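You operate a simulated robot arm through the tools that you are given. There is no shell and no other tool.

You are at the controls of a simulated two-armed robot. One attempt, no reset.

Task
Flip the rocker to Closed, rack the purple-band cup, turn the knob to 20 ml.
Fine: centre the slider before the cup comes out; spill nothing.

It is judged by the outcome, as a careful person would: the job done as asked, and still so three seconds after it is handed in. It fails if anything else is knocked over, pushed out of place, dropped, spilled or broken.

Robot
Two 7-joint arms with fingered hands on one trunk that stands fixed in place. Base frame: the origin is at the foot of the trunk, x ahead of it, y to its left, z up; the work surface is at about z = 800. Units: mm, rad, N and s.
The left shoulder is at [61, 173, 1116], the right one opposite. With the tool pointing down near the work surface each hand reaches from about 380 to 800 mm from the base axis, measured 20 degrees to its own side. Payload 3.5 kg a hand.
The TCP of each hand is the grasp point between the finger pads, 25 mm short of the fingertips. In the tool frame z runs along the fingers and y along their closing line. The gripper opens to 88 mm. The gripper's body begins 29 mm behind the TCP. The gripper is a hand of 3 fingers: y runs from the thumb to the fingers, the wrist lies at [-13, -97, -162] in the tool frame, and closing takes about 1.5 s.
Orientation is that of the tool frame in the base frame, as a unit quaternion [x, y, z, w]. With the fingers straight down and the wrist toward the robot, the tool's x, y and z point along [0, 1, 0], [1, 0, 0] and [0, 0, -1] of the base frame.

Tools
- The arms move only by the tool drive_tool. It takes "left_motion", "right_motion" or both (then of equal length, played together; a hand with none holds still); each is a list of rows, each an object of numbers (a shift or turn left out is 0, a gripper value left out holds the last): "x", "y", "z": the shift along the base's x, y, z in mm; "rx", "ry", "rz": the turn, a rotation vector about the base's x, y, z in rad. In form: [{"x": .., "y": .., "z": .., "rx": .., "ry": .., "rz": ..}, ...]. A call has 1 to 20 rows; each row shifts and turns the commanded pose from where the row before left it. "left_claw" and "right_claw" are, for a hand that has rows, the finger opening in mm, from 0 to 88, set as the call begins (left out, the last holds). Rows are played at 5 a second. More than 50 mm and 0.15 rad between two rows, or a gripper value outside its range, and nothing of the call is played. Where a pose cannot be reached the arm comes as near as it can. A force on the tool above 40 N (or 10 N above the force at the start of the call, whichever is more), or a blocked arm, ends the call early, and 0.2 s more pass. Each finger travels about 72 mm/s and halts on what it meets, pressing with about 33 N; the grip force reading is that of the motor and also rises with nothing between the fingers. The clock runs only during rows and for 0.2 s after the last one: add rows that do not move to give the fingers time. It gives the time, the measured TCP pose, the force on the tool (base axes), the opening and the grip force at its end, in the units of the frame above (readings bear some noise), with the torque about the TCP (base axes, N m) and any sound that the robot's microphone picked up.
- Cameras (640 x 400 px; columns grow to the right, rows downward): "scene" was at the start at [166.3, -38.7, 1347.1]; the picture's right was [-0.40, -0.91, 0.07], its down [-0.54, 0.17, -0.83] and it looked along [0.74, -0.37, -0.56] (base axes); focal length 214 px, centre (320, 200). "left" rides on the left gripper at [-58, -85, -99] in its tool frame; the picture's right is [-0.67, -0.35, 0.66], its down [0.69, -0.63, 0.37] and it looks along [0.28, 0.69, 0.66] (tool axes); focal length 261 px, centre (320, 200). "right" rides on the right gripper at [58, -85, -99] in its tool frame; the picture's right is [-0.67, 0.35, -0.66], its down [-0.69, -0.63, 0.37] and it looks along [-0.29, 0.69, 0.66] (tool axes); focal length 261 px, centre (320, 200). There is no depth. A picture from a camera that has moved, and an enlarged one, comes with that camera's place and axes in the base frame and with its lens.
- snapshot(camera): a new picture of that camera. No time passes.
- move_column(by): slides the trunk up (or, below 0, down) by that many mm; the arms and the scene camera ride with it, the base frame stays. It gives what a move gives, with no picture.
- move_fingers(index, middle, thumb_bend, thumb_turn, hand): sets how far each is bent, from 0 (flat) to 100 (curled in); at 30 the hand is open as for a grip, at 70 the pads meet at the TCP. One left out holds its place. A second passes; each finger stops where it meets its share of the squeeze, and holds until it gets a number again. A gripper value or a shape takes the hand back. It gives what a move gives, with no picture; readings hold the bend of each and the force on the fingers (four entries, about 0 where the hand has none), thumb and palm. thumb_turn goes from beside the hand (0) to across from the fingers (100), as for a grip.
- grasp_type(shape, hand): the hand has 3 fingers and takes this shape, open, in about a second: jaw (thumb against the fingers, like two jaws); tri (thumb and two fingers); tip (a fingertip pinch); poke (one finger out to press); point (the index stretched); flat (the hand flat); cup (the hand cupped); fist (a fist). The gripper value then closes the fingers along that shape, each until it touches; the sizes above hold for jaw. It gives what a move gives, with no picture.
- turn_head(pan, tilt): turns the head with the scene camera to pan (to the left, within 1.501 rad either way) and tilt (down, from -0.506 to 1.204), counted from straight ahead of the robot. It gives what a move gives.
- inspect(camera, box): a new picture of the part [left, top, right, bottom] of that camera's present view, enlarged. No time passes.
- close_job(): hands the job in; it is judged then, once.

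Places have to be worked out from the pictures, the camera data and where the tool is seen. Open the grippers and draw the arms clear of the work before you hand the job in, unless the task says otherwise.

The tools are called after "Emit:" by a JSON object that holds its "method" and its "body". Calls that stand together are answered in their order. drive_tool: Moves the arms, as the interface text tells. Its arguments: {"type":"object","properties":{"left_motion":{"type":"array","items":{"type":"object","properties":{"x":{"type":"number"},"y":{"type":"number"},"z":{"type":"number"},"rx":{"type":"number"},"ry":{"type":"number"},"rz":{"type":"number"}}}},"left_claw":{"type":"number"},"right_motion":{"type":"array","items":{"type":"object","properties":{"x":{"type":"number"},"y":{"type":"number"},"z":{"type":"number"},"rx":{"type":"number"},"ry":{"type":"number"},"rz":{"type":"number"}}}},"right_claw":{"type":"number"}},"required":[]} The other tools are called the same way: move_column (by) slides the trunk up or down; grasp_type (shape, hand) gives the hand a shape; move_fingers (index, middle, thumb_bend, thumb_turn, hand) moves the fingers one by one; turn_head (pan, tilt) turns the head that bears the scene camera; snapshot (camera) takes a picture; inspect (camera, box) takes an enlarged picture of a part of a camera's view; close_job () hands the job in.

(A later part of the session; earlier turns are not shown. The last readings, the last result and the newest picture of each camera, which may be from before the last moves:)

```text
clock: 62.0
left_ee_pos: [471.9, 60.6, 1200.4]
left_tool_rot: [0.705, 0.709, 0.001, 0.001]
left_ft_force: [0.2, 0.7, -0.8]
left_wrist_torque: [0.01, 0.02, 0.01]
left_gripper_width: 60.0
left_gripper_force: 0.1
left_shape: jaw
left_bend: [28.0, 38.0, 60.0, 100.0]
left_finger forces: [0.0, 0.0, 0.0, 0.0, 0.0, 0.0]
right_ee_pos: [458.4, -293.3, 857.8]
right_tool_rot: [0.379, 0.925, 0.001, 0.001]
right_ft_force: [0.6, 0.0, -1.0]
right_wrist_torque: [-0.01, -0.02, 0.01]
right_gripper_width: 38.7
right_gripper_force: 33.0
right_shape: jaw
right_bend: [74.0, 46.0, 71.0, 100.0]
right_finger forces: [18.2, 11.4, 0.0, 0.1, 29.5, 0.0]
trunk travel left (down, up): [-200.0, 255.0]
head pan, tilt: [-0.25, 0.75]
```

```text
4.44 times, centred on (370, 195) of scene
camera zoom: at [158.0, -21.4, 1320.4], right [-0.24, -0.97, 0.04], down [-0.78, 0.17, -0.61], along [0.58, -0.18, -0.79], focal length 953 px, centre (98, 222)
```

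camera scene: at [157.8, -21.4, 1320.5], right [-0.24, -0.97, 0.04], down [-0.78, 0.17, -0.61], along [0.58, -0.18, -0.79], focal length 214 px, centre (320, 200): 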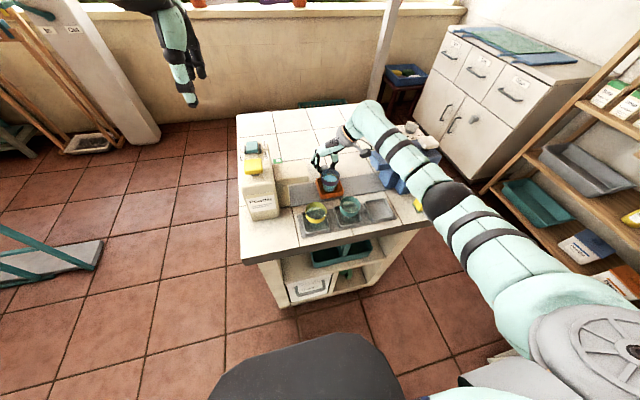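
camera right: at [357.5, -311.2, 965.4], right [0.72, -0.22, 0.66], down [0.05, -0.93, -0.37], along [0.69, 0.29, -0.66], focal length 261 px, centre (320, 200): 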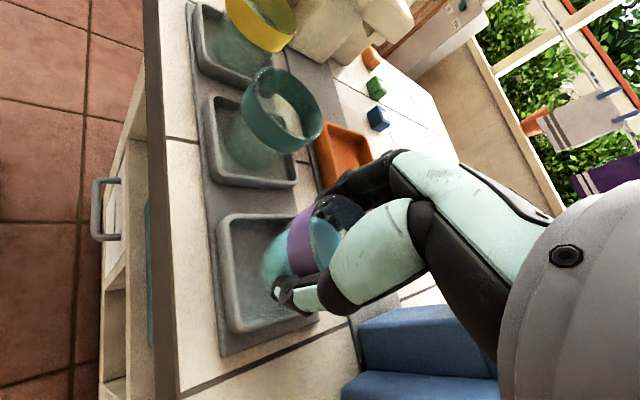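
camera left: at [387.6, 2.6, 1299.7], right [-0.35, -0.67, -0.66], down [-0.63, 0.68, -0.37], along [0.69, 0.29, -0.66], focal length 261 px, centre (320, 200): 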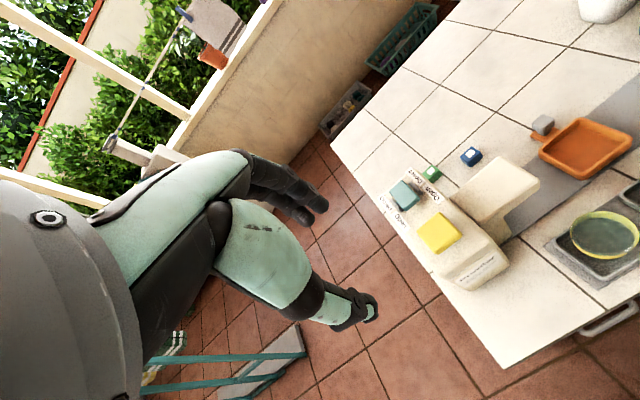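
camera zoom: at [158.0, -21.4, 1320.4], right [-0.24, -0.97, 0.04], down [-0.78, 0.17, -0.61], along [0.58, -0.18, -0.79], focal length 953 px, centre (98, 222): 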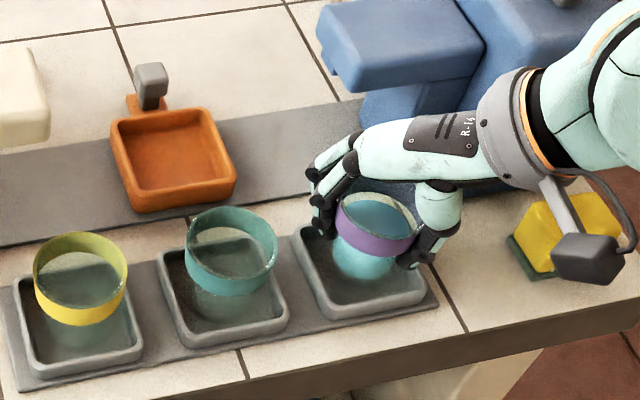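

Not touching yet. I continue 1 mm at a time.

Emit:
{"method": "drive_tool", "body": {"right_motion": [{"z": -1}, {"z": -1}, {}], "right_claw": 30}}

Emit:
{"method": "drive_tool", "body": {"right_motion": [{"z": -1}, {}], "right_claw": 30}}

Emit:
{"method": "drive_tool", "body": {"right_motion": [{"z": -1}, {}], "right_claw": 30}}

```text
clock: 62.8
left_ee_pos: [472.2, 60.5, 1200.7]
left_tool_rot: [0.707, 0.707, 0.001, 0.0]
left_ft_force: [-0.1, -0.2, 0.0]
left_wrist_torque: [0.0, -0.02, -0.02]
left_gripper_width: 60.0
left_gripper_force: 0.1
left_shape: jaw
left_bend: [28.0, 38.0, 60.0, 100.0]
left_finger forces: [0.0, 0.1, 0.1, 0.0, 0.0, 0.1]
right_ee_pos: [458.4, -292.7, 856.1]
right_tool_rot: [0.379, 0.925, 0.001, 0.0]
right_ft_force: [-0.3, -0.4, -0.6]
right_wrist_torque: [0.02, 0.01, 0.01]
right_gripper_width: 38.7
right_gripper_force: 33.3
right_shape: jaw
right_bend: [74.0, 46.0, 71.0, 100.0]
right_finger forces: [18.2, 11.5, 0.0, 0.1, 29.5, 0.1]
trunk travel left (down, up): [-200.0, 255.0]
head pan, tilt: [-0.25, 0.75]
```

```text
clock: 63.4
left_ee_pos: [471.6, 61.5, 1200.9]
left_tool_rot: [0.707, 0.708, 0.0, 0.0]
left_ft_force: [-0.4, -0.1, -1.3]
left_wrist_torque: [0.0, -0.03, 0.03]
left_gripper_width: 59.8
left_gripper_force: 0.1
left_shape: jaw
left_bend: [28.0, 38.0, 60.0, 100.0]
left_finger forces: [0.0, 0.0, 0.0, 0.0, 0.0, 0.0]
right_ee_pos: [457.8, -294.7, 856.1]
right_tool_rot: [0.379, 0.925, 0.001, 0.0]
right_ft_force: [-0.8, -0.4, -0.3]
right_wrist_torque: [-0.02, -0.02, 0.0]
right_gripper_width: 38.5
right_gripper_force: 32.6
right_shape: jaw
right_bend: [74.0, 46.0, 71.0, 100.0]
right_finger forces: [18.3, 11.6, 0.0, 0.0, 29.5, 0.0]
trunk travel left (down, up): [-200.0, 255.0]
head pan, tilt: [-0.25, 0.75]
```

```text
clock: 64.0
left_ee_pos: [474.1, 60.1, 1201.1]
left_tool_rot: [0.706, 0.708, 0.0, 0.0]
left_ft_force: [0.2, 0.2, 0.4]
left_wrist_torque: [0.03, 0.03, 0.0]
left_gripper_width: 59.9
left_gripper_force: 0.1
left_shape: jaw
left_bend: [28.0, 38.0, 60.0, 100.0]
left_finger forces: [0.0, 0.0, 0.0, 0.1, 0.0, 0.1]
right_ee_pos: [458.5, -292.8, 854.6]
right_tool_rot: [0.38, 0.925, 0.0, 0.0]
right_ft_force: [0.1, 0.0, -1.2]
right_wrist_torque: [-0.02, 0.03, 0.01]
right_gripper_width: 38.7
right_gripper_force: 33.0
right_shape: jaw
right_bend: [74.0, 46.0, 71.0, 100.0]
right_finger forces: [18.2, 11.5, 0.0, 0.1, 29.5, 0.1]
trunk travel left (down, up): [-200.0, 255.0]
head pan, tilt: [-0.25, 0.75]
```

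Still free at 854.6. The rack floor is probably a few mm lower than the slider's, so I go on 1 mm at a time.

Emit:
{"method": "drive_tool", "body": {"right_motion": [{"z": -1}, {}], "right_claw": 30}}

Emit:
{"method": "drive_tool", "body": {"right_motion": [{"z": -1}, {}], "right_claw": 30}}

Emit:
{"method": "inspect", "body": {"camera": "scene", "box": [320, 150, 420, 240]}}

Emit:
{"method": "inspect", "body": {"camera": "right", "box": [200, 60, 400, 340]}}

```text
clock: 64.6
left_ee_pos: [472.2, 59.9, 1200.5]
left_tool_rot: [0.706, 0.708, 0.0, 0.0]
left_ft_force: [0.5, -0.2, -0.1]
left_wrist_torque: [0.04, -0.02, 0.01]
left_gripper_width: 59.7
left_gripper_force: 0.0
left_shape: jaw
left_bend: [28.0, 38.0, 60.0, 100.0]
left_finger forces: [0.0, 0.0, 0.0, 0.0, 0.0, 0.1]
right_ee_pos: [458.1, -293.2, 853.2]
right_tool_rot: [0.38, 0.925, -0.001, 0.0]
right_ft_force: [-0.5, 0.2, -0.7]
right_wrist_torque: [-0.02, -0.01, 0.03]
right_gripper_width: 38.9
right_gripper_force: 33.5
right_shape: jaw
right_bend: [74.0, 46.0, 71.0, 100.0]
right_finger forces: [18.2, 11.5, 0.0, 0.0, 29.5, 0.0]
trunk travel left (down, up): [-200.0, 255.0]
head pan, tilt: [-0.25, 0.75]
```

```text
clock: 65.2
left_ee_pos: [472.0, 61.1, 1200.9]
left_tool_rot: [0.707, 0.708, -0.001, 0.0]
left_ft_force: [-0.6, 0.6, -0.4]
left_wrist_torque: [0.0, -0.01, 0.0]
left_gripper_width: 60.0
left_gripper_force: 0.1
left_shape: jaw
left_bend: [28.0, 38.0, 60.0, 100.0]
left_finger forces: [0.1, 0.0, 0.0, 0.1, 0.0, 0.0]
right_ee_pos: [457.3, -292.4, 850.8]
right_tool_rot: [0.379, 0.925, 0.0, 0.002]
right_ft_force: [-0.4, -1.3, 2.4]
right_wrist_torque: [0.02, -0.08, 0.03]
right_gripper_width: 38.7
right_gripper_force: 32.8
right_shape: jaw
right_bend: [74.0, 46.0, 71.0, 100.0]
right_finger forces: [18.4, 11.3, 0.0, 0.0, 29.7, 0.0]
trunk travel left (down, up): [-200.0, 255.0]
head pan, tilt: [-0.25, 0.75]
```

```text
4.44 times, centred on (370, 195) of scene
camera zoom: at [157.7, -21.3, 1320.5], right [-0.24, -0.97, 0.04], down [-0.78, 0.17, -0.61], along [0.58, -0.18, -0.79], focal length 953 px, centre (98, 222)
```

zoom: 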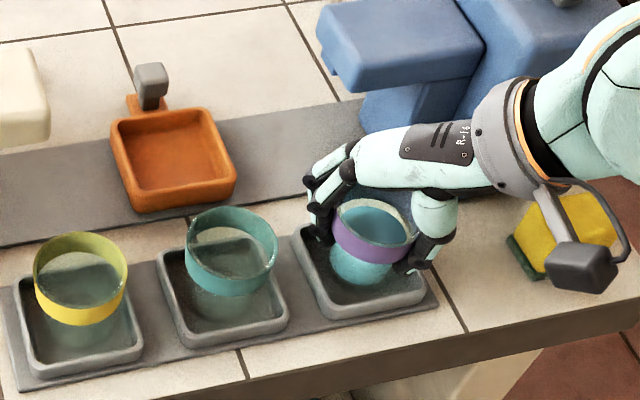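

```text
1.43 times, centred on (300, 200) of right
camera zoom: at [357.1, -311.1, 950.4], right [0.72, -0.22, 0.66], down [0.05, -0.93, -0.37], along [0.69, 0.29, -0.66], focal length 372 px, centre (349, 200)
```

zoom: 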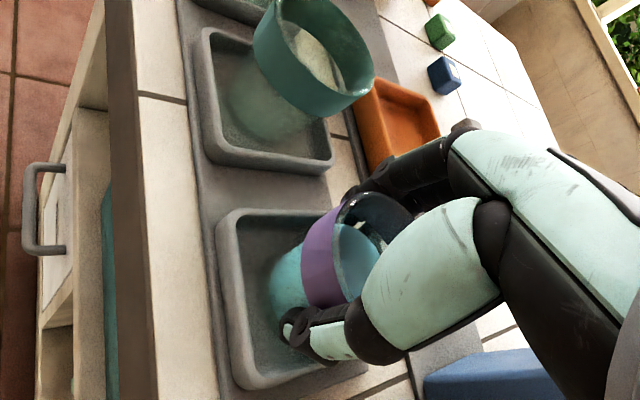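

The vertical force turned from about -0.7 to +2.4 N, so the cup has touched the slot floor. I confirm with another half millimetre and then ease the grip.

Emit:
{"method": "drive_tool", "body": {"right_motion": [{"z": -0.5}, {}], "right_claw": 30}}

```text
clock: 65.8
left_ee_pos: [472.4, 62.2, 1201.4]
left_tool_rot: [0.706, 0.708, 0.0, 0.0]
left_ft_force: [-0.4, -0.3, -0.8]
left_wrist_torque: [-0.01, -0.03, 0.02]
left_gripper_width: 59.8
left_gripper_force: 0.2
left_shape: jaw
left_bend: [28.0, 38.0, 60.0, 100.0]
left_finger forces: [0.0, 0.0, 0.0, 0.0, 0.0, 0.0]
right_ee_pos: [459.4, -293.2, 852.8]
right_tool_rot: [0.38, 0.925, 0.001, 0.001]
right_ft_force: [-0.3, 1.1, 4.6]
right_wrist_torque: [0.04, -0.03, 0.01]
right_gripper_width: 38.7
right_gripper_force: 33.4
right_shape: jaw
right_bend: [74.0, 46.0, 71.0, 100.0]
right_finger forces: [18.7, 11.5, 0.0, 0.0, 29.8, 0.1]
trunk travel left (down, up): [-200.0, 255.0]
head pan, tilt: [-0.25, 0.75]
```

The force climbs to 4.6 N, so the cup is seated. I release in small steps so it does not shift.

Emit:
{"method": "drive_tool", "body": {"right_motion": [{}, {}], "right_claw": 42}}

Emit:
{"method": "drive_tool", "body": {"right_motion": [{}, {}], "right_claw": 46}}

Emit:
{"method": "drive_tool", "body": {"right_motion": [{}, {}], "right_claw": 52}}

Emit:
{"method": "drive_tool", "body": {"right_motion": [{}, {}, {}], "right_claw": 64}}

Emit:
{"method": "inspect", "body": {"camera": "scene", "box": [320, 150, 420, 240]}}

Emit:
{"method": "inspect", "body": {"camera": "right", "box": [200, 60, 400, 340]}}

```text
clock: 66.4
left_ee_pos: [472.6, 60.9, 1200.3]
left_tool_rot: [0.706, 0.708, -0.001, 0.0]
left_ft_force: [0.0, 0.3, 0.4]
left_wrist_torque: [0.02, 0.04, -0.01]
left_gripper_width: 60.0
left_gripper_force: 0.0
left_shape: jaw
left_bend: [28.0, 38.0, 60.0, 100.0]
left_finger forces: [0.0, 0.1, 0.1, 0.1, 0.0, 0.0]
right_ee_pos: [459.3, -293.0, 851.8]
right_tool_rot: [0.379, 0.925, 0.0, 0.0]
right_ft_force: [0.3, -0.1, 0.9]
right_wrist_torque: [-0.02, -0.02, 0.02]
right_gripper_width: 43.3
right_gripper_force: 0.1
right_shape: jaw
right_bend: [74.0, 44.0, 70.0, 100.0]
right_finger forces: [0.2, 0.9, 0.1, 0.0, 1.0, 0.0]
trunk travel left (down, up): [-200.0, 255.0]
head pan, tilt: [-0.25, 0.75]
```

```text
clock: 67.0
left_ee_pos: [473.5, 60.9, 1199.6]
left_tool_rot: [0.707, 0.708, 0.0, 0.0]
left_ft_force: [-0.5, 1.1, -0.6]
left_wrist_torque: [0.01, -0.01, 0.03]
left_gripper_width: 60.1
left_gripper_force: 0.1
left_shape: jaw
left_bend: [28.0, 38.0, 60.0, 100.0]
left_finger forces: [0.0, 0.1, 0.0, 0.0, 0.0, 0.0]
right_ee_pos: [458.6, -293.6, 851.4]
right_tool_rot: [0.379, 0.926, 0.001, 0.0]
right_ft_force: [-0.1, -0.6, 0.8]
right_wrist_torque: [0.02, -0.01, 0.01]
right_gripper_width: 45.7
right_gripper_force: 0.1
right_shape: jaw
right_bend: [74.0, 44.0, 68.0, 100.0]
right_finger forces: [0.0, 0.0, 0.0, 0.1, 0.0, 0.0]
trunk travel left (down, up): [-200.0, 255.0]
head pan, tilt: [-0.25, 0.75]
```

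```text
clock: 67.6
left_ee_pos: [472.4, 60.6, 1201.5]
left_tool_rot: [0.706, 0.708, 0.0, 0.0]
left_ft_force: [-0.1, -0.2, -0.3]
left_wrist_torque: [0.0, -0.01, -0.01]
left_gripper_width: 59.8
left_gripper_force: 0.0
left_shape: jaw
left_bend: [28.0, 38.0, 60.0, 100.0]
left_finger forces: [0.0, 0.0, 0.0, 0.1, 0.0, 0.0]
right_ee_pos: [459.1, -292.2, 851.2]
right_tool_rot: [0.38, 0.925, 0.0, 0.0]
right_ft_force: [0.2, 0.3, 0.2]
right_wrist_torque: [0.02, 0.05, -0.03]
right_gripper_width: 51.6
right_gripper_force: 0.1
right_shape: jaw
right_bend: [74.0, 41.0, 65.0, 100.0]
right_finger forces: [0.0, 0.0, 0.1, 0.1, 0.0, 0.0]
trunk travel left (down, up): [-200.0, 255.0]
head pan, tilt: [-0.25, 0.75]
```

```text
clock: 68.4
left_ee_pos: [471.9, 60.9, 1201.0]
left_tool_rot: [0.706, 0.708, 0.0, 0.0]
left_ft_force: [-0.9, 0.6, 0.4]
left_wrist_torque: [-0.01, -0.01, 0.0]
left_gripper_width: 59.9
left_gripper_force: 0.1
left_shape: jaw
left_bend: [28.0, 38.0, 60.0, 100.0]
left_finger forces: [0.1, 0.0, 0.1, 0.0, 0.0, 0.0]
right_ee_pos: [457.0, -293.4, 851.7]
right_tool_rot: [0.379, 0.925, 0.001, 0.0]
right_ft_force: [-0.4, -0.9, -0.5]
right_wrist_torque: [0.01, 0.01, 0.0]
right_gripper_width: 63.4
right_gripper_force: 0.1
right_shape: jaw
right_bend: [27.0, 36.0, 56.0, 99.0]
right_finger forces: [0.1, 0.0, 0.0, 0.0, 0.0, 0.1]
trunk travel left (down, up): [-200.0, 255.0]
head pan, tilt: [-0.25, 0.75]
```

```text
4.44 times, centred on (370, 195) of scene
camera zoom: at [157.9, -21.4, 1320.4], right [-0.24, -0.97, 0.04], down [-0.78, 0.17, -0.61], along [0.58, -0.18, -0.79], focal length 953 px, centre (98, 222)
```

zoom: 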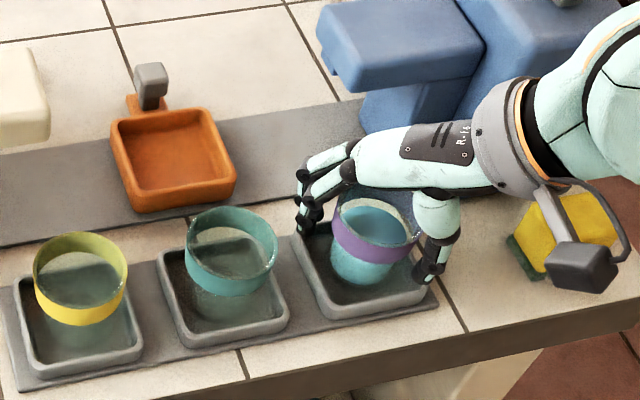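

```text
1.43 times, centred on (300, 200) of right
camera zoom: at [357.6, -311.8, 949.7], right [0.72, -0.22, 0.66], down [0.05, -0.93, -0.37], along [0.69, 0.29, -0.66], focal length 372 px, centre (349, 200)
```

zoom: 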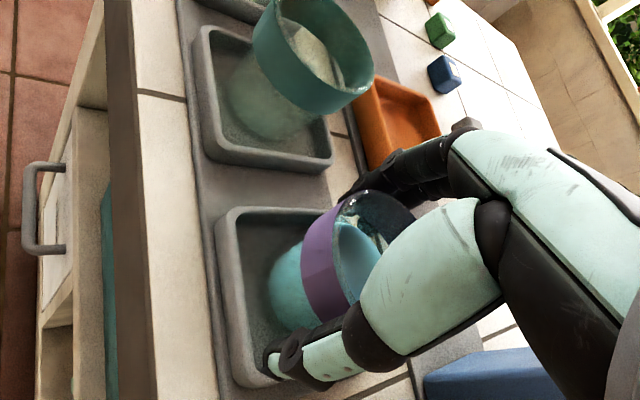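

The cup stands upright in the slot and the fingers are free of it. I open wide and lift straight up.

Emit:
{"method": "drive_tool", "body": {"right_motion": [{}, {}, {"z": 3}, {"z": 6}, {"z": 10}, {"z": 15}, {"z": 20}, {"z": 20}, {"z": 20}, {"z": 20}, {}], "right_claw": 78}}

Emit:
{"method": "snapshot", "body": {"camera": "right"}}

Emit:
{"method": "inspect", "body": {"camera": "scene", "box": [290, 130, 430, 250]}}

```text
clock: 70.8
left_ee_pos: [473.0, 61.4, 1200.1]
left_tool_rot: [0.706, 0.708, -0.001, -0.001]
left_ft_force: [0.1, 0.4, 0.3]
left_wrist_torque: [0.02, 0.01, 0.04]
left_gripper_width: 59.8
left_gripper_force: 0.1
left_shape: jaw
left_bend: [28.0, 38.0, 60.0, 100.0]
left_finger forces: [0.1, 0.0, 0.0, 0.0, 0.0, 0.0]
right_ee_pos: [458.8, -290.9, 966.0]
right_tool_rot: [0.379, 0.925, 0.001, 0.0]
right_ft_force: [-0.4, -0.5, -0.5]
right_wrist_torque: [-0.01, 0.0, -0.04]
right_gripper_width: 78.0
right_gripper_force: 0.0
right_shape: jaw
right_bend: [29.0, 32.0, 37.0, 98.0]
right_finger forces: [0.0, 0.0, 0.0, 0.0, 0.0, 0.0]
trunk travel left (down, up): [-200.0, 255.0]
head pan, tilt: [-0.25, 0.75]
```

```text
taken
camera right: at [357.3, -309.7, 1064.7], right [0.72, -0.22, 0.66], down [0.05, -0.93, -0.37], along [0.69, 0.29, -0.66], focal length 261 px, centre (320, 200)
```

right: 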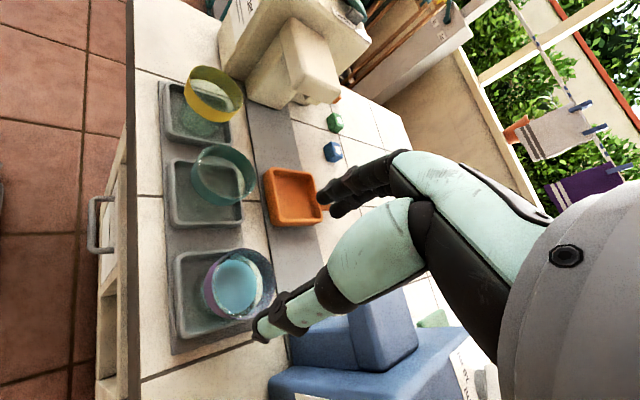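

```text
3.33 times, centred on (360, 190) of scene
camera zoom: at [158.0, -21.5, 1320.4], right [-0.24, -0.97, 0.04], down [-0.78, 0.17, -0.61], along [0.58, -0.18, -0.79], focal length 715 px, centre (187, 233)
```

zoom: 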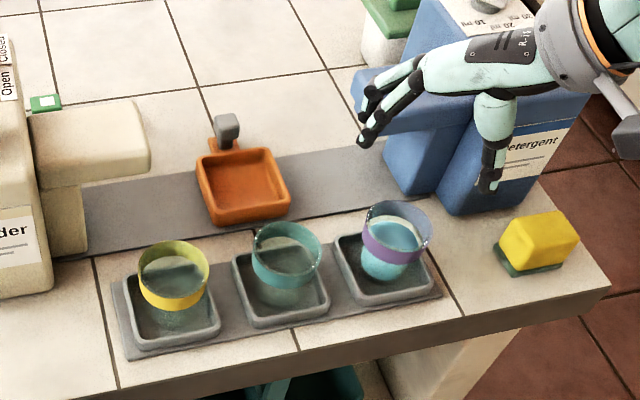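

The purple-band cup stands upright in the empty slot, in line with its neighbours. Next is the knob: I raise the hand and move above its axis at about (616,-421.5), keeping the yaw that matches the bar's current direction.

Emit:
{"method": "drive_tool", "body": {"right_motion": [{"z": 15}, {"z": 20}, {"z": 25}, {"z": 25}, {"z": 15, "x": 8, "y": -7}, {"x": 16, "y": -13}, {"x": 18, "y": -15}, {"x": 20, "y": -17}, {"x": 20, "y": -17}, {"x": 20, "y": -17}, {"x": 20, "y": -16}, {"x": 16, "y": -13}, {"x": 12, "y": -10}, {"x": 7, "y": -5.5}, {}, {}], "right_claw": 62}}

Emit:
{"method": "snapshot", "body": {"camera": "right"}}

Emit:
{"method": "inspect", "body": {"camera": "scene", "box": [370, 90, 470, 180]}}

Emit:
{"method": "inspect", "body": {"camera": "scene", "box": [290, 150, 400, 240]}}

```text
clock: 74.2
left_ee_pos: [472.1, 61.2, 1200.5]
left_tool_rot: [0.706, 0.708, 0.001, 0.0]
left_ft_force: [-0.9, 0.7, -0.4]
left_wrist_torque: [-0.01, 0.02, 0.01]
left_gripper_width: 59.5
left_gripper_force: 0.0
left_shape: jaw
left_bend: [28.0, 38.0, 60.0, 100.0]
left_finger forces: [0.1, 0.0, 0.0, 0.0, 0.0, 0.0]
right_ee_pos: [616.2, -423.8, 1067.6]
right_tool_rot: [0.38, 0.925, 0.001, -0.001]
right_ft_force: [-0.7, 0.3, -0.3]
right_wrist_torque: [-0.03, -0.03, -0.01]
right_gripper_width: 62.3
right_gripper_force: 0.2
right_shape: jaw
right_bend: [27.0, 37.0, 57.0, 99.0]
right_finger forces: [0.0, 0.0, 0.1, 0.0, 0.0, 0.0]
trunk travel left (down, up): [-200.0, 255.0]
head pan, tilt: [-0.25, 0.75]
```

```text
taken
camera right: at [514.9, -441.4, 1165.6], right [0.72, -0.22, 0.66], down [0.05, -0.93, -0.37], along [0.69, 0.29, -0.66], focal length 261 px, centre (320, 200)
```

right: 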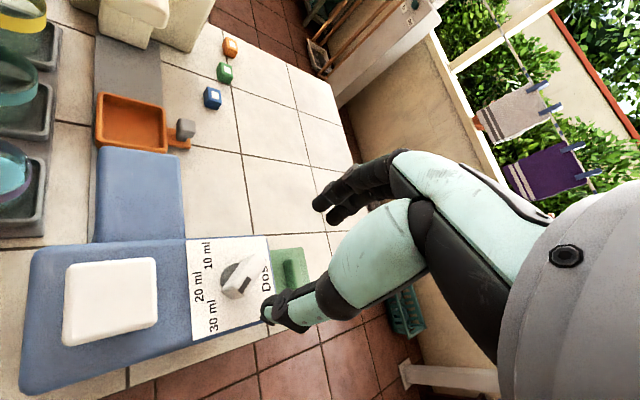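

```text
4.44 times, centred on (420, 135) of scene
camera zoom: at [158.0, -21.4, 1320.4], right [-0.24, -0.97, 0.04], down [-0.78, 0.17, -0.61], along [0.58, -0.18, -0.79], focal length 953 px, centre (-124, 489)
```

zoom: 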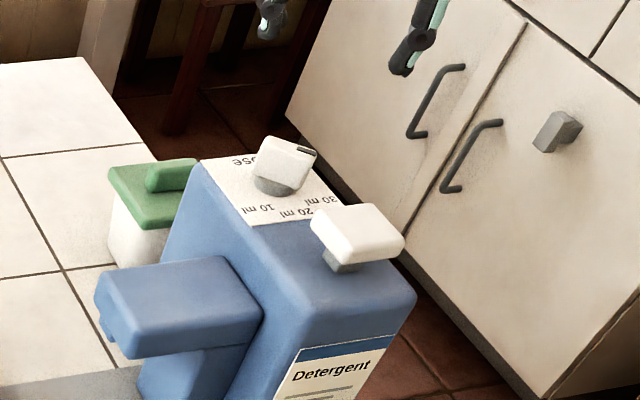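

```text
4.44 times, centred on (345, 195) of scene
camera zoom: at [158.0, -21.4, 1320.4], right [-0.24, -0.97, 0.04], down [-0.78, 0.17, -0.61], along [0.58, -0.18, -0.79], focal length 953 px, centre (209, 222)
```

zoom: 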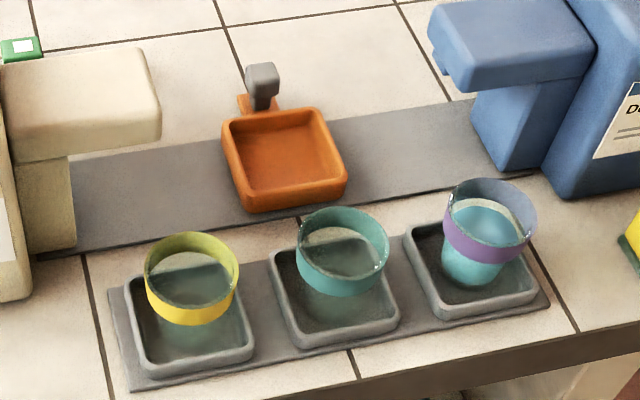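

The knob and dial are now well seen by the right camera. I zoom in for an accurate pointer direction.

Emit:
{"method": "inspect", "body": {"camera": "right", "box": [180, 230, 300, 340]}}

Emit:
{"method": "inspect", "body": {"camera": "scene", "box": [405, 110, 455, 150]}}

```text
3.64 times, centred on (240, 285) of right
camera zoom: at [514.9, -441.4, 1165.6], right [0.72, -0.22, 0.66], down [0.05, -0.93, -0.37], along [0.69, 0.29, -0.66], focal length 948 px, centre (611, -109)
```

zoom: 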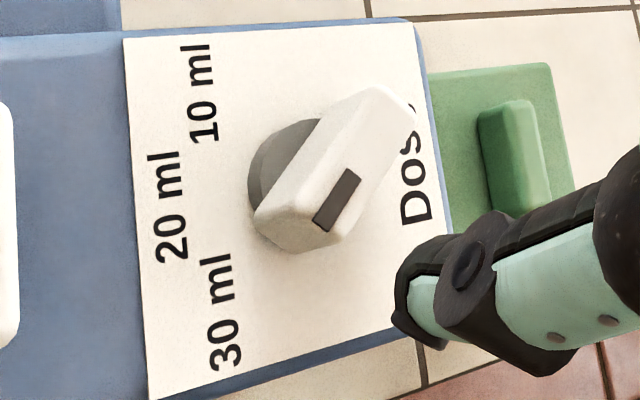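

```text
10.00 times, centred on (430, 130) of scene
camera zoom: at [158.0, -21.4, 1320.4], right [-0.24, -0.97, 0.04], down [-0.78, 0.17, -0.61], along [0.58, -0.18, -0.79], focal length 2145 px, centre (-780, 900)
```

zoom: 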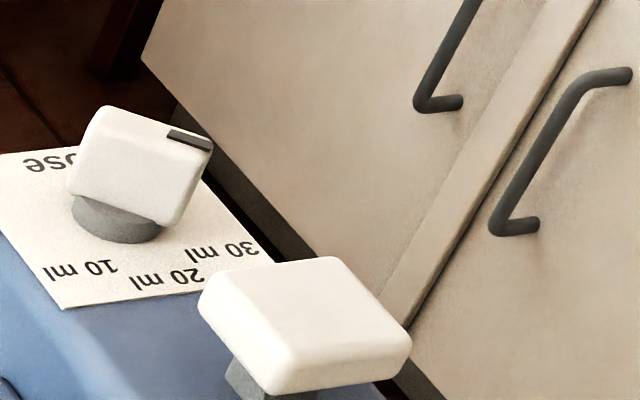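

The bar points exactly at 30 ml, 45° from the 20 ml direction. Its axis is near (616.5,-423) and its top is at z≈983. The hand is already in line with the bar, so I lower it in two stages.

Emit:
{"method": "drive_tool", "body": {"right_motion": [{"z": -12}, {"z": -14}, {"z": -12}, {"z": -10}, {"z": -6}, {}, {}], "right_claw": 62}}

Emit:
{"method": "snapshot", "body": {"camera": "right"}}

Emit:
{"method": "inspect", "body": {"camera": "scene", "box": [390, 80, 470, 160]}}

```text
clock: 75.8
left_ee_pos: [472.3, 61.4, 1200.3]
left_tool_rot: [0.707, 0.707, 0.0, 0.0]
left_ft_force: [0.5, -0.6, 0.0]
left_wrist_torque: [-0.02, 0.01, 0.0]
left_gripper_width: 60.0
left_gripper_force: 0.1
left_shape: jaw
left_bend: [28.0, 38.0, 60.0, 100.0]
left_finger forces: [0.0, 0.1, 0.0, 0.1, 0.0, 0.1]
right_ee_pos: [616.7, -422.0, 1012.6]
right_tool_rot: [0.379, 0.925, 0.001, 0.0]
right_ft_force: [-0.6, 0.3, -0.6]
right_wrist_torque: [-0.01, 0.01, 0.0]
right_gripper_width: 62.4
right_gripper_force: 0.1
right_shape: jaw
right_bend: [27.0, 37.0, 57.0, 99.0]
right_finger forces: [0.0, 0.0, 0.1, 0.1, 0.0, 0.0]
trunk travel left (down, up): [-200.0, 255.0]
head pan, tilt: [-0.25, 0.75]
```

```text
taken
camera right: at [515.5, -440.1, 1111.3], right [0.72, -0.22, 0.66], down [0.05, -0.93, -0.37], along [0.69, 0.29, -0.66], focal length 261 px, centre (320, 200)
```

right: 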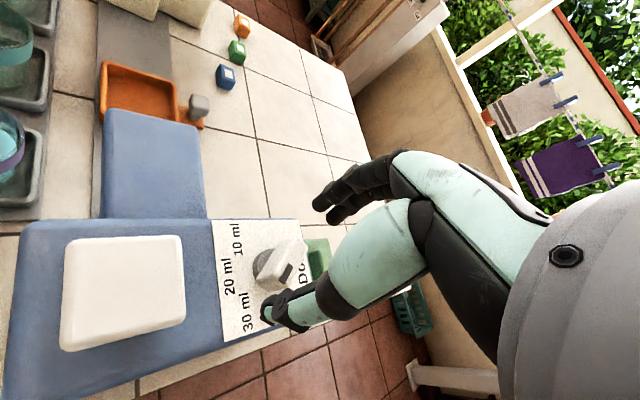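

```text
5.00 times, centred on (430, 120) of scene
camera zoom: at [157.9, -21.4, 1320.4], right [-0.24, -0.97, 0.04], down [-0.78, 0.17, -0.61], along [0.58, -0.18, -0.79], focal length 1072 px, centre (-230, 600)
```

zoom: 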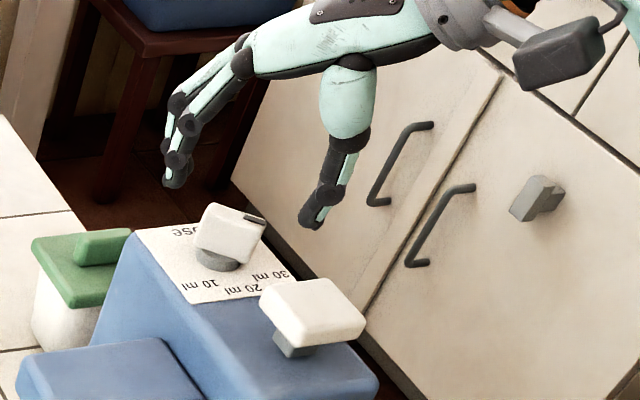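

The fingertip midpoint and the knob top project to the same place, so the hand is centred. I lower to grip height.

Emit:
{"method": "drive_tool", "body": {"right_motion": [{"z": -6}, {"z": -6}, {"z": -6}, {"z": -4}, {}, {}], "right_claw": 62}}

Emit:
{"method": "inspect", "body": {"camera": "right", "box": [180, 180, 360, 360]}}

Emit:
{"method": "inspect", "body": {"camera": "scene", "box": [390, 80, 470, 160]}}

```text
clock: 77.2
left_ee_pos: [472.6, 60.1, 1201.1]
left_tool_rot: [0.707, 0.708, 0.0, -0.001]
left_ft_force: [-0.9, 0.4, -1.2]
left_wrist_torque: [0.0, -0.01, 0.01]
left_gripper_width: 60.3
left_gripper_force: 0.0
left_shape: jaw
left_bend: [28.0, 38.0, 60.0, 100.0]
left_finger forces: [0.0, 0.0, 0.0, 0.1, 0.1, 0.1]
right_ee_pos: [615.6, -422.7, 990.2]
right_tool_rot: [0.38, 0.925, 0.001, 0.0]
right_ft_force: [0.1, 0.6, -0.3]
right_wrist_torque: [0.0, 0.04, -0.01]
right_gripper_width: 62.6
right_gripper_force: 0.0
right_shape: jaw
right_bend: [27.0, 37.0, 57.0, 99.0]
right_finger forces: [0.0, 0.0, 0.0, 0.0, 0.0, 0.1]
trunk travel left (down, up): [-200.0, 255.0]
head pan, tilt: [-0.25, 0.75]
```

```text
2.22 times, centred on (270, 270) of right
camera zoom: at [514.3, -441.4, 1089.0], right [0.72, -0.22, 0.66], down [0.05, -0.93, -0.37], along [0.69, 0.29, -0.66], focal length 579 px, centre (431, 44)
```

zoom: 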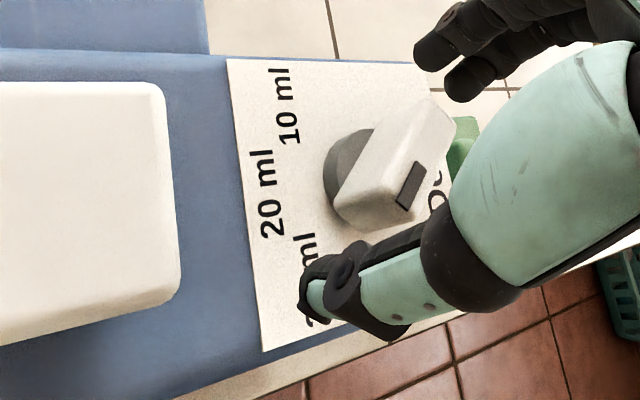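

```text
5.00 times, centred on (430, 120) of scene
camera zoom: at [157.9, -21.4, 1320.4], right [-0.24, -0.97, 0.04], down [-0.78, 0.17, -0.61], along [0.58, -0.18, -0.79], focal length 1072 px, centre (-230, 600)
```

zoom: 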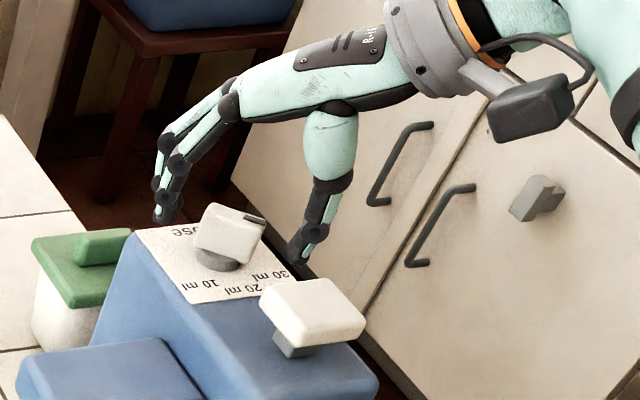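

The bar lies on the line between the thumb and fingers. I close in steps until the pads touch its ends.

Emit:
{"method": "drive_tool", "body": {"right_motion": [{}, {}], "right_claw": 48}}

Emit:
{"method": "drive_tool", "body": {"right_motion": [{}, {}], "right_claw": 42}}

Emit:
{"method": "inspect", "body": {"camera": "right", "box": [180, 180, 360, 360]}}

Emit:
{"method": "drive_tool", "body": {"right_motion": [{}, {}], "right_claw": 38}}

Emit:
{"method": "inspect", "body": {"camera": "right", "box": [180, 180, 360, 360]}}

```text
clock: 77.8
left_ee_pos: [471.3, 59.8, 1200.9]
left_tool_rot: [0.706, 0.708, 0.0, 0.0]
left_ft_force: [-0.2, -0.5, -0.1]
left_wrist_torque: [0.01, 0.0, -0.04]
left_gripper_width: 59.8
left_gripper_force: 0.0
left_shape: jaw
left_bend: [28.0, 38.0, 60.0, 100.0]
left_finger forces: [0.0, 0.1, 0.1, 0.0, 0.0, 0.0]
right_ee_pos: [614.8, -423.1, 990.1]
right_tool_rot: [0.381, 0.925, 0.0, 0.0]
right_ft_force: [0.2, 0.6, 0.2]
right_wrist_torque: [0.01, 0.01, 0.0]
right_gripper_width: 48.6
right_gripper_force: 0.1
right_shape: jaw
right_bend: [74.0, 42.0, 67.0, 100.0]
right_finger forces: [0.1, 0.0, 0.1, 0.1, 0.0, 0.0]
trunk travel left (down, up): [-200.0, 255.0]
head pan, tilt: [-0.25, 0.75]
```

```text
clock: 78.4
left_ee_pos: [473.4, 61.3, 1200.1]
left_tool_rot: [0.706, 0.708, 0.0, 0.0]
left_ft_force: [0.5, -0.5, 0.6]
left_wrist_torque: [-0.02, 0.02, 0.01]
left_gripper_width: 59.9
left_gripper_force: 0.0
left_shape: jaw
left_bend: [28.0, 38.0, 60.0, 100.0]
left_finger forces: [0.0, 0.0, 0.0, 0.0, 0.0, 0.1]
right_ee_pos: [615.7, -423.6, 991.4]
right_tool_rot: [0.379, 0.926, 0.0, 0.0]
right_ft_force: [0.1, -0.4, 0.6]
right_wrist_torque: [0.01, 0.01, -0.01]
right_gripper_width: 42.3
right_gripper_force: 0.0
right_shape: jaw
right_bend: [74.0, 45.0, 70.0, 100.0]
right_finger forces: [0.0, 0.1, 0.0, 0.1, 0.0, 0.0]
trunk travel left (down, up): [-200.0, 255.0]
head pan, tilt: [-0.25, 0.75]
```

```text
2.22 times, centred on (270, 270) of right
camera zoom: at [514.3, -441.4, 1089.1], right [0.72, -0.22, 0.66], down [0.05, -0.93, -0.37], along [0.69, 0.29, -0.66], focal length 579 px, centre (431, 44)
```

zoom: 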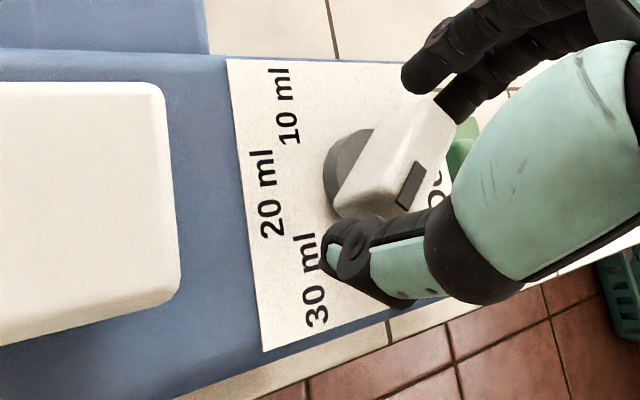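

```text
clock: 79.0
left_ee_pos: [472.6, 59.9, 1200.0]
left_tool_rot: [0.707, 0.707, 0.001, 0.001]
left_ft_force: [0.7, 0.6, 0.0]
left_wrist_torque: [-0.01, 0.01, 0.01]
left_gripper_width: 59.9
left_gripper_force: 0.0
left_shape: jaw
left_bend: [28.0, 38.0, 60.0, 100.0]
left_finger forces: [0.1, 0.1, 0.0, 0.0, 0.0, 0.0]
right_ee_pos: [615.4, -422.8, 990.6]
right_tool_rot: [0.38, 0.925, 0.002, 0.0]
right_ft_force: [0.0, -0.6, 1.0]
right_wrist_torque: [0.0, -0.03, 0.03]
right_gripper_width: 38.2
right_gripper_force: 0.0
right_shape: jaw
right_bend: [74.0, 47.0, 72.0, 100.0]
right_finger forces: [0.0, 0.0, 0.0, 0.1, 0.1, 0.0]
trunk travel left (down, up): [-200.0, 255.0]
head pan, tilt: [-0.25, 0.75]
```

```text
2.22 times, centred on (270, 270) of right
camera zoom: at [514.3, -441.4, 1089.0], right [0.72, -0.22, 0.66], down [0.05, -0.93, -0.37], along [0.69, 0.29, -0.66], focal length 579 px, centre (431, 44)
```

zoom: 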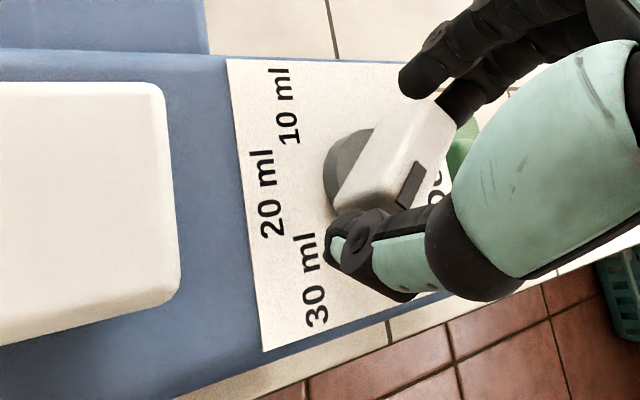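

The pads are nearly touching the bar ends. I close a bit further until contact registers.

Emit:
{"method": "drive_tool", "body": {"right_motion": [{}, {}], "right_claw": 35}}

Emit:
{"method": "drive_tool", "body": {"right_motion": [{}, {}], "right_claw": 32}}

Emit:
{"method": "inspect", "body": {"camera": "right", "box": [180, 180, 360, 360]}}

Emit:
{"method": "inspect", "body": {"camera": "scene", "box": [390, 80, 470, 160]}}

```text
clock: 79.6
left_ee_pos: [473.0, 61.8, 1201.4]
left_tool_rot: [0.707, 0.707, 0.0, 0.0]
left_ft_force: [-0.6, 0.0, -0.5]
left_wrist_torque: [0.03, 0.02, 0.0]
left_gripper_width: 59.9
left_gripper_force: 0.0
left_shape: jaw
left_bend: [28.0, 38.0, 60.0, 100.0]
left_finger forces: [0.0, 0.0, 0.0, 0.1, 0.1, 0.0]
right_ee_pos: [614.8, -423.1, 991.0]
right_tool_rot: [0.38, 0.925, 0.001, 0.001]
right_ft_force: [-0.2, -0.3, -0.4]
right_wrist_torque: [0.0, 0.06, 0.0]
right_gripper_width: 35.6
right_gripper_force: 0.1
right_shape: jaw
right_bend: [74.0, 49.0, 72.0, 100.0]
right_finger forces: [0.0, 0.0, 0.0, 0.1, 0.0, 0.0]
trunk travel left (down, up): [-200.0, 255.0]
head pan, tilt: [-0.25, 0.75]
```

```text
clock: 80.2
left_ee_pos: [473.3, 62.1, 1201.2]
left_tool_rot: [0.706, 0.708, 0.0, 0.0]
left_ft_force: [0.1, 0.4, 0.4]
left_wrist_torque: [-0.01, -0.02, 0.02]
left_gripper_width: 59.8
left_gripper_force: 0.1
left_shape: jaw
left_bend: [28.0, 38.0, 60.0, 100.0]
left_finger forces: [0.1, 0.1, 0.1, 0.0, 0.1, 0.0]
right_ee_pos: [615.8, -423.7, 990.7]
right_tool_rot: [0.379, 0.925, 0.0, 0.0]
right_ft_force: [0.3, 0.1, 0.1]
right_wrist_torque: [0.0, -0.02, -0.03]
right_gripper_width: 32.8
right_gripper_force: 0.1
right_shape: jaw
right_bend: [74.0, 50.0, 73.0, 100.0]
right_finger forces: [0.4, 0.4, 0.0, 0.0, 0.0, 0.0]
trunk travel left (down, up): [-200.0, 255.0]
head pan, tilt: [-0.25, 0.75]
```

```text
2.22 times, centred on (270, 270) of right
camera zoom: at [514.4, -441.2, 1089.1], right [0.72, -0.22, 0.66], down [0.05, -0.93, -0.37], along [0.69, 0.29, -0.66], focal length 579 px, centre (431, 44)
```

zoom: 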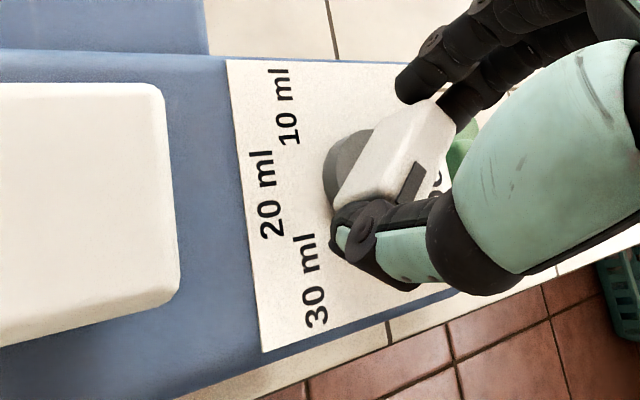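

```text
5.00 times, centred on (430, 120) of scene
camera zoom: at [158.0, -21.3, 1320.4], right [-0.24, -0.97, 0.04], down [-0.78, 0.17, -0.61], along [0.58, -0.18, -0.79], focal length 1072 px, centre (-230, 600)
```

zoom: 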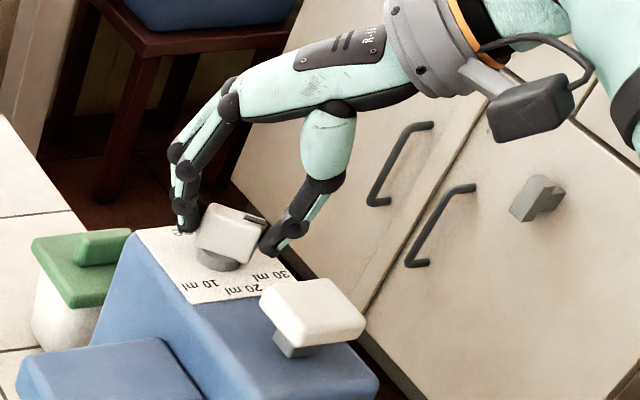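

Contact has begun at about 33 mm. I take a firm hold and then turn the hand a first 0.2 rad clockwise (seen from above) to see how the knob responds.

Emit:
{"method": "drive_tool", "body": {"right_motion": [{}, {}, {}], "right_claw": 22}}

Emit:
{"method": "drive_tool", "body": {"right_motion": [{"rz": -0.03}, {"rz": -0.05}, {"rz": -0.06}, {"rz": -0.06}, {}], "right_claw": 22}}

Emit:
{"method": "inspect", "body": {"camera": "right", "box": [180, 180, 360, 360]}}

Emit:
{"method": "inspect", "body": {"camera": "scene", "box": [390, 80, 470, 160]}}

```text
clock: 81.0
left_ee_pos: [471.0, 60.9, 1201.0]
left_tool_rot: [0.706, 0.708, 0.001, 0.0]
left_ft_force: [0.9, -0.2, -0.4]
left_wrist_torque: [0.0, -0.01, 0.02]
left_gripper_width: 59.9
left_gripper_force: 0.0
left_shape: jaw
left_bend: [28.0, 38.0, 60.0, 100.0]
left_finger forces: [0.1, 0.0, 0.1, 0.0, 0.0, 0.1]
right_ee_pos: [613.2, -423.5, 989.9]
right_tool_rot: [0.381, 0.925, 0.001, 0.001]
right_ft_force: [-9.6, -1.1, -4.4]
right_wrist_torque: [-0.04, 0.14, 0.02]
right_gripper_width: 23.6
right_gripper_force: 33.1
right_shape: jaw
right_bend: [75.0, 52.0, 75.0, 99.0]
right_finger forces: [13.9, 13.8, 0.0, 0.1, 30.3, 0.1]
trunk travel left (down, up): [-200.0, 255.0]
head pan, tilt: [-0.25, 0.75]
```

```text
clock: 82.2
left_ee_pos: [472.0, 61.6, 1201.8]
left_tool_rot: [0.706, 0.708, 0.0, 0.0]
left_ft_force: [1.1, -0.3, -0.9]
left_wrist_torque: [0.01, -0.01, 0.02]
left_gripper_width: 60.0
left_gripper_force: 0.0
left_shape: jaw
left_bend: [28.0, 38.0, 60.0, 100.0]
left_finger forces: [0.1, 0.0, 0.0, 0.1, 0.0, 0.1]
right_ee_pos: [614.3, -423.4, 990.8]
right_tool_rot: [0.47, 0.883, 0.0, 0.001]
right_ft_force: [-10.6, 2.2, -5.5]
right_wrist_torque: [-0.02, 0.12, 0.0]
right_gripper_width: 23.5
right_gripper_force: 33.3
right_shape: jaw
right_bend: [75.0, 52.0, 75.0, 99.0]
right_finger forces: [15.0, 14.2, 0.0, 0.0, 30.0, 0.1]
trunk travel left (down, up): [-200.0, 255.0]
head pan, tilt: [-0.25, 0.75]
```

```text
2.22 times, centred on (270, 270) of right
camera zoom: at [511.3, -421.0, 1089.1], right [0.66, -0.36, 0.66], down [-0.14, -0.92, -0.37], along [0.74, 0.15, -0.66], focal length 579 px, centre (431, 44)
```

zoom: 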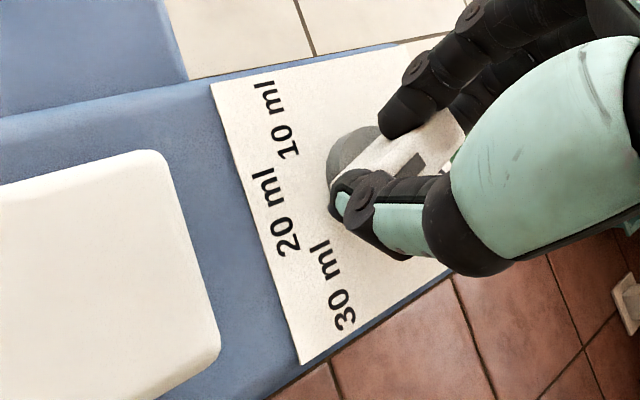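

```text
5.00 times, centred on (430, 120) of scene
camera zoom: at [156.5, -21.5, 1320.6], right [-0.24, -0.97, 0.04], down [-0.78, 0.17, -0.61], along [0.58, -0.18, -0.79], focal length 1072 px, centre (-230, 600)
```

zoom: 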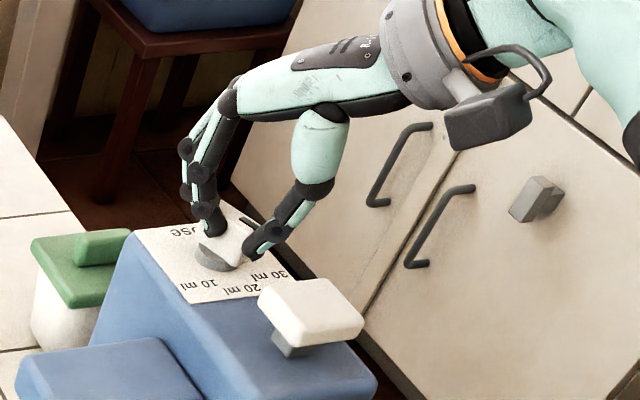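

The opening fell to 23.6 mm, so the pads have slid off the ends toward the sides of the bar. I zoom in to see where the pointer is now before turning any more.

Emit:
{"method": "inspect", "body": {"camera": "right", "box": [230, 180, 330, 280]}}

Emit:
{"method": "inspect", "body": {"camera": "scene", "box": [405, 105, 455, 150]}}

```text
4.00 times, centred on (280, 230) of right
camera zoom: at [511.3, -421.0, 1089.1], right [0.66, -0.36, 0.66], down [-0.14, -0.92, -0.37], along [0.74, 0.15, -0.66], focal length 1043 px, centre (480, 80)
```

zoom: 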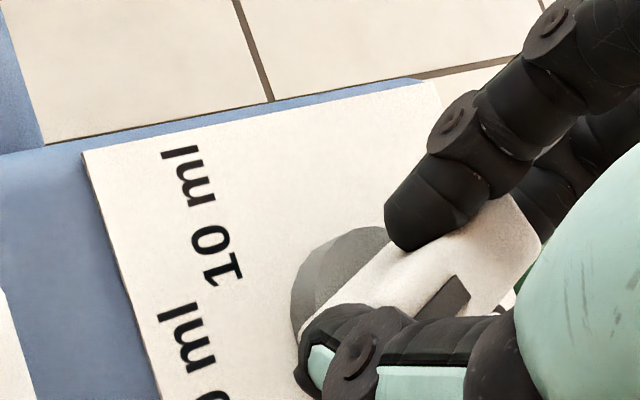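

```text
8.89 times, centred on (430, 128) of scene
camera zoom: at [156.5, -21.5, 1320.6], right [-0.24, -0.97, 0.04], down [-0.78, 0.17, -0.61], along [0.58, -0.18, -0.79], focal length 1906 px, centre (-658, 844)
```

zoom: 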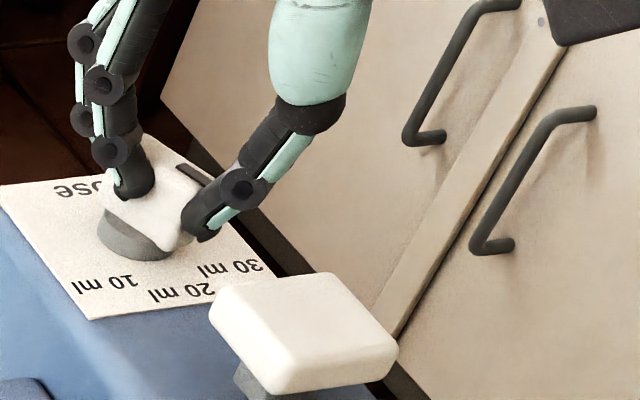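

The pointer has already turned with the squeeze and is about 19° short of 20 ml. The bar is now held between the index finger on one side and the thumb on the other, and it turns easily. I rotate a little further with the hold kept.

Emit:
{"method": "drive_tool", "body": {"right_motion": [{"rz": -0.03}, {"rz": -0.04}, {"rz": -0.04}, {"rz": -0.04}, {}], "right_claw": 22}}

Emit:
{"method": "inspect", "body": {"camera": "right", "box": [230, 180, 330, 280]}}

Emit:
{"method": "inspect", "body": {"camera": "scene", "box": [405, 105, 455, 150]}}

```text
clock: 83.4
left_ee_pos: [471.0, 62.0, 1200.9]
left_tool_rot: [0.706, 0.708, -0.001, 0.001]
left_ft_force: [0.0, 0.4, 0.2]
left_wrist_torque: [-0.02, -0.02, 0.02]
left_gripper_width: 59.9
left_gripper_force: 0.0
left_shape: jaw
left_bend: [28.0, 38.0, 60.0, 100.0]
left_finger forces: [0.0, 0.1, 0.0, 0.0, 0.0, 0.1]
right_ee_pos: [614.8, -423.9, 990.8]
right_tool_rot: [0.535, 0.845, 0.0, 0.001]
right_ft_force: [-9.0, 7.8, -6.3]
right_wrist_torque: [0.07, 0.15, 0.0]
right_gripper_width: 23.4
right_gripper_force: 32.9
right_shape: jaw
right_bend: [75.0, 53.0, 75.0, 98.0]
right_finger forces: [17.6, 14.2, 0.1, 0.1, 29.2, 0.0]
trunk travel left (down, up): [-200.0, 255.0]
head pan, tilt: [-0.25, 0.75]
```

```text
4.00 times, centred on (280, 230) of right
camera zoom: at [512.9, -405.4, 1089.2], right [0.6, -0.46, 0.66], down [-0.28, -0.89, -0.37], along [0.75, 0.04, -0.66], focal length 1043 px, centre (480, 80)
```

zoom: 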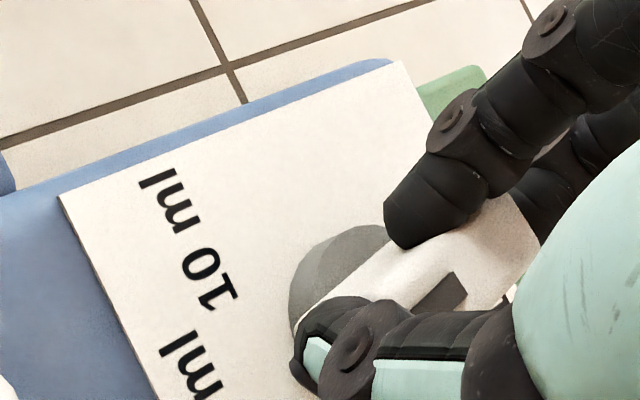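

```text
8.89 times, centred on (430, 128) of scene
camera zoom: at [156.8, -20.5, 1320.6], right [-0.24, -0.97, 0.04], down [-0.78, 0.17, -0.61], along [0.58, -0.18, -0.79], focal length 1906 px, centre (-658, 844)
```

zoom: 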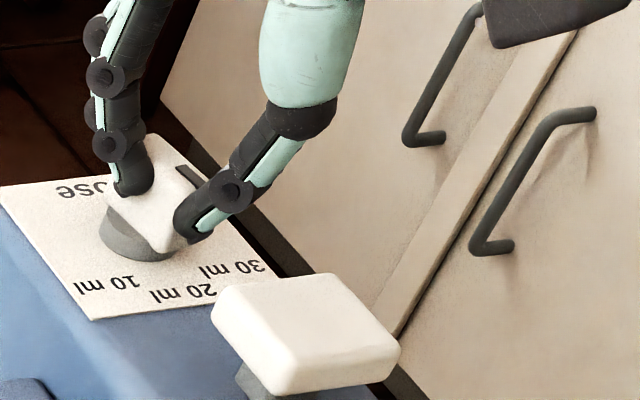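

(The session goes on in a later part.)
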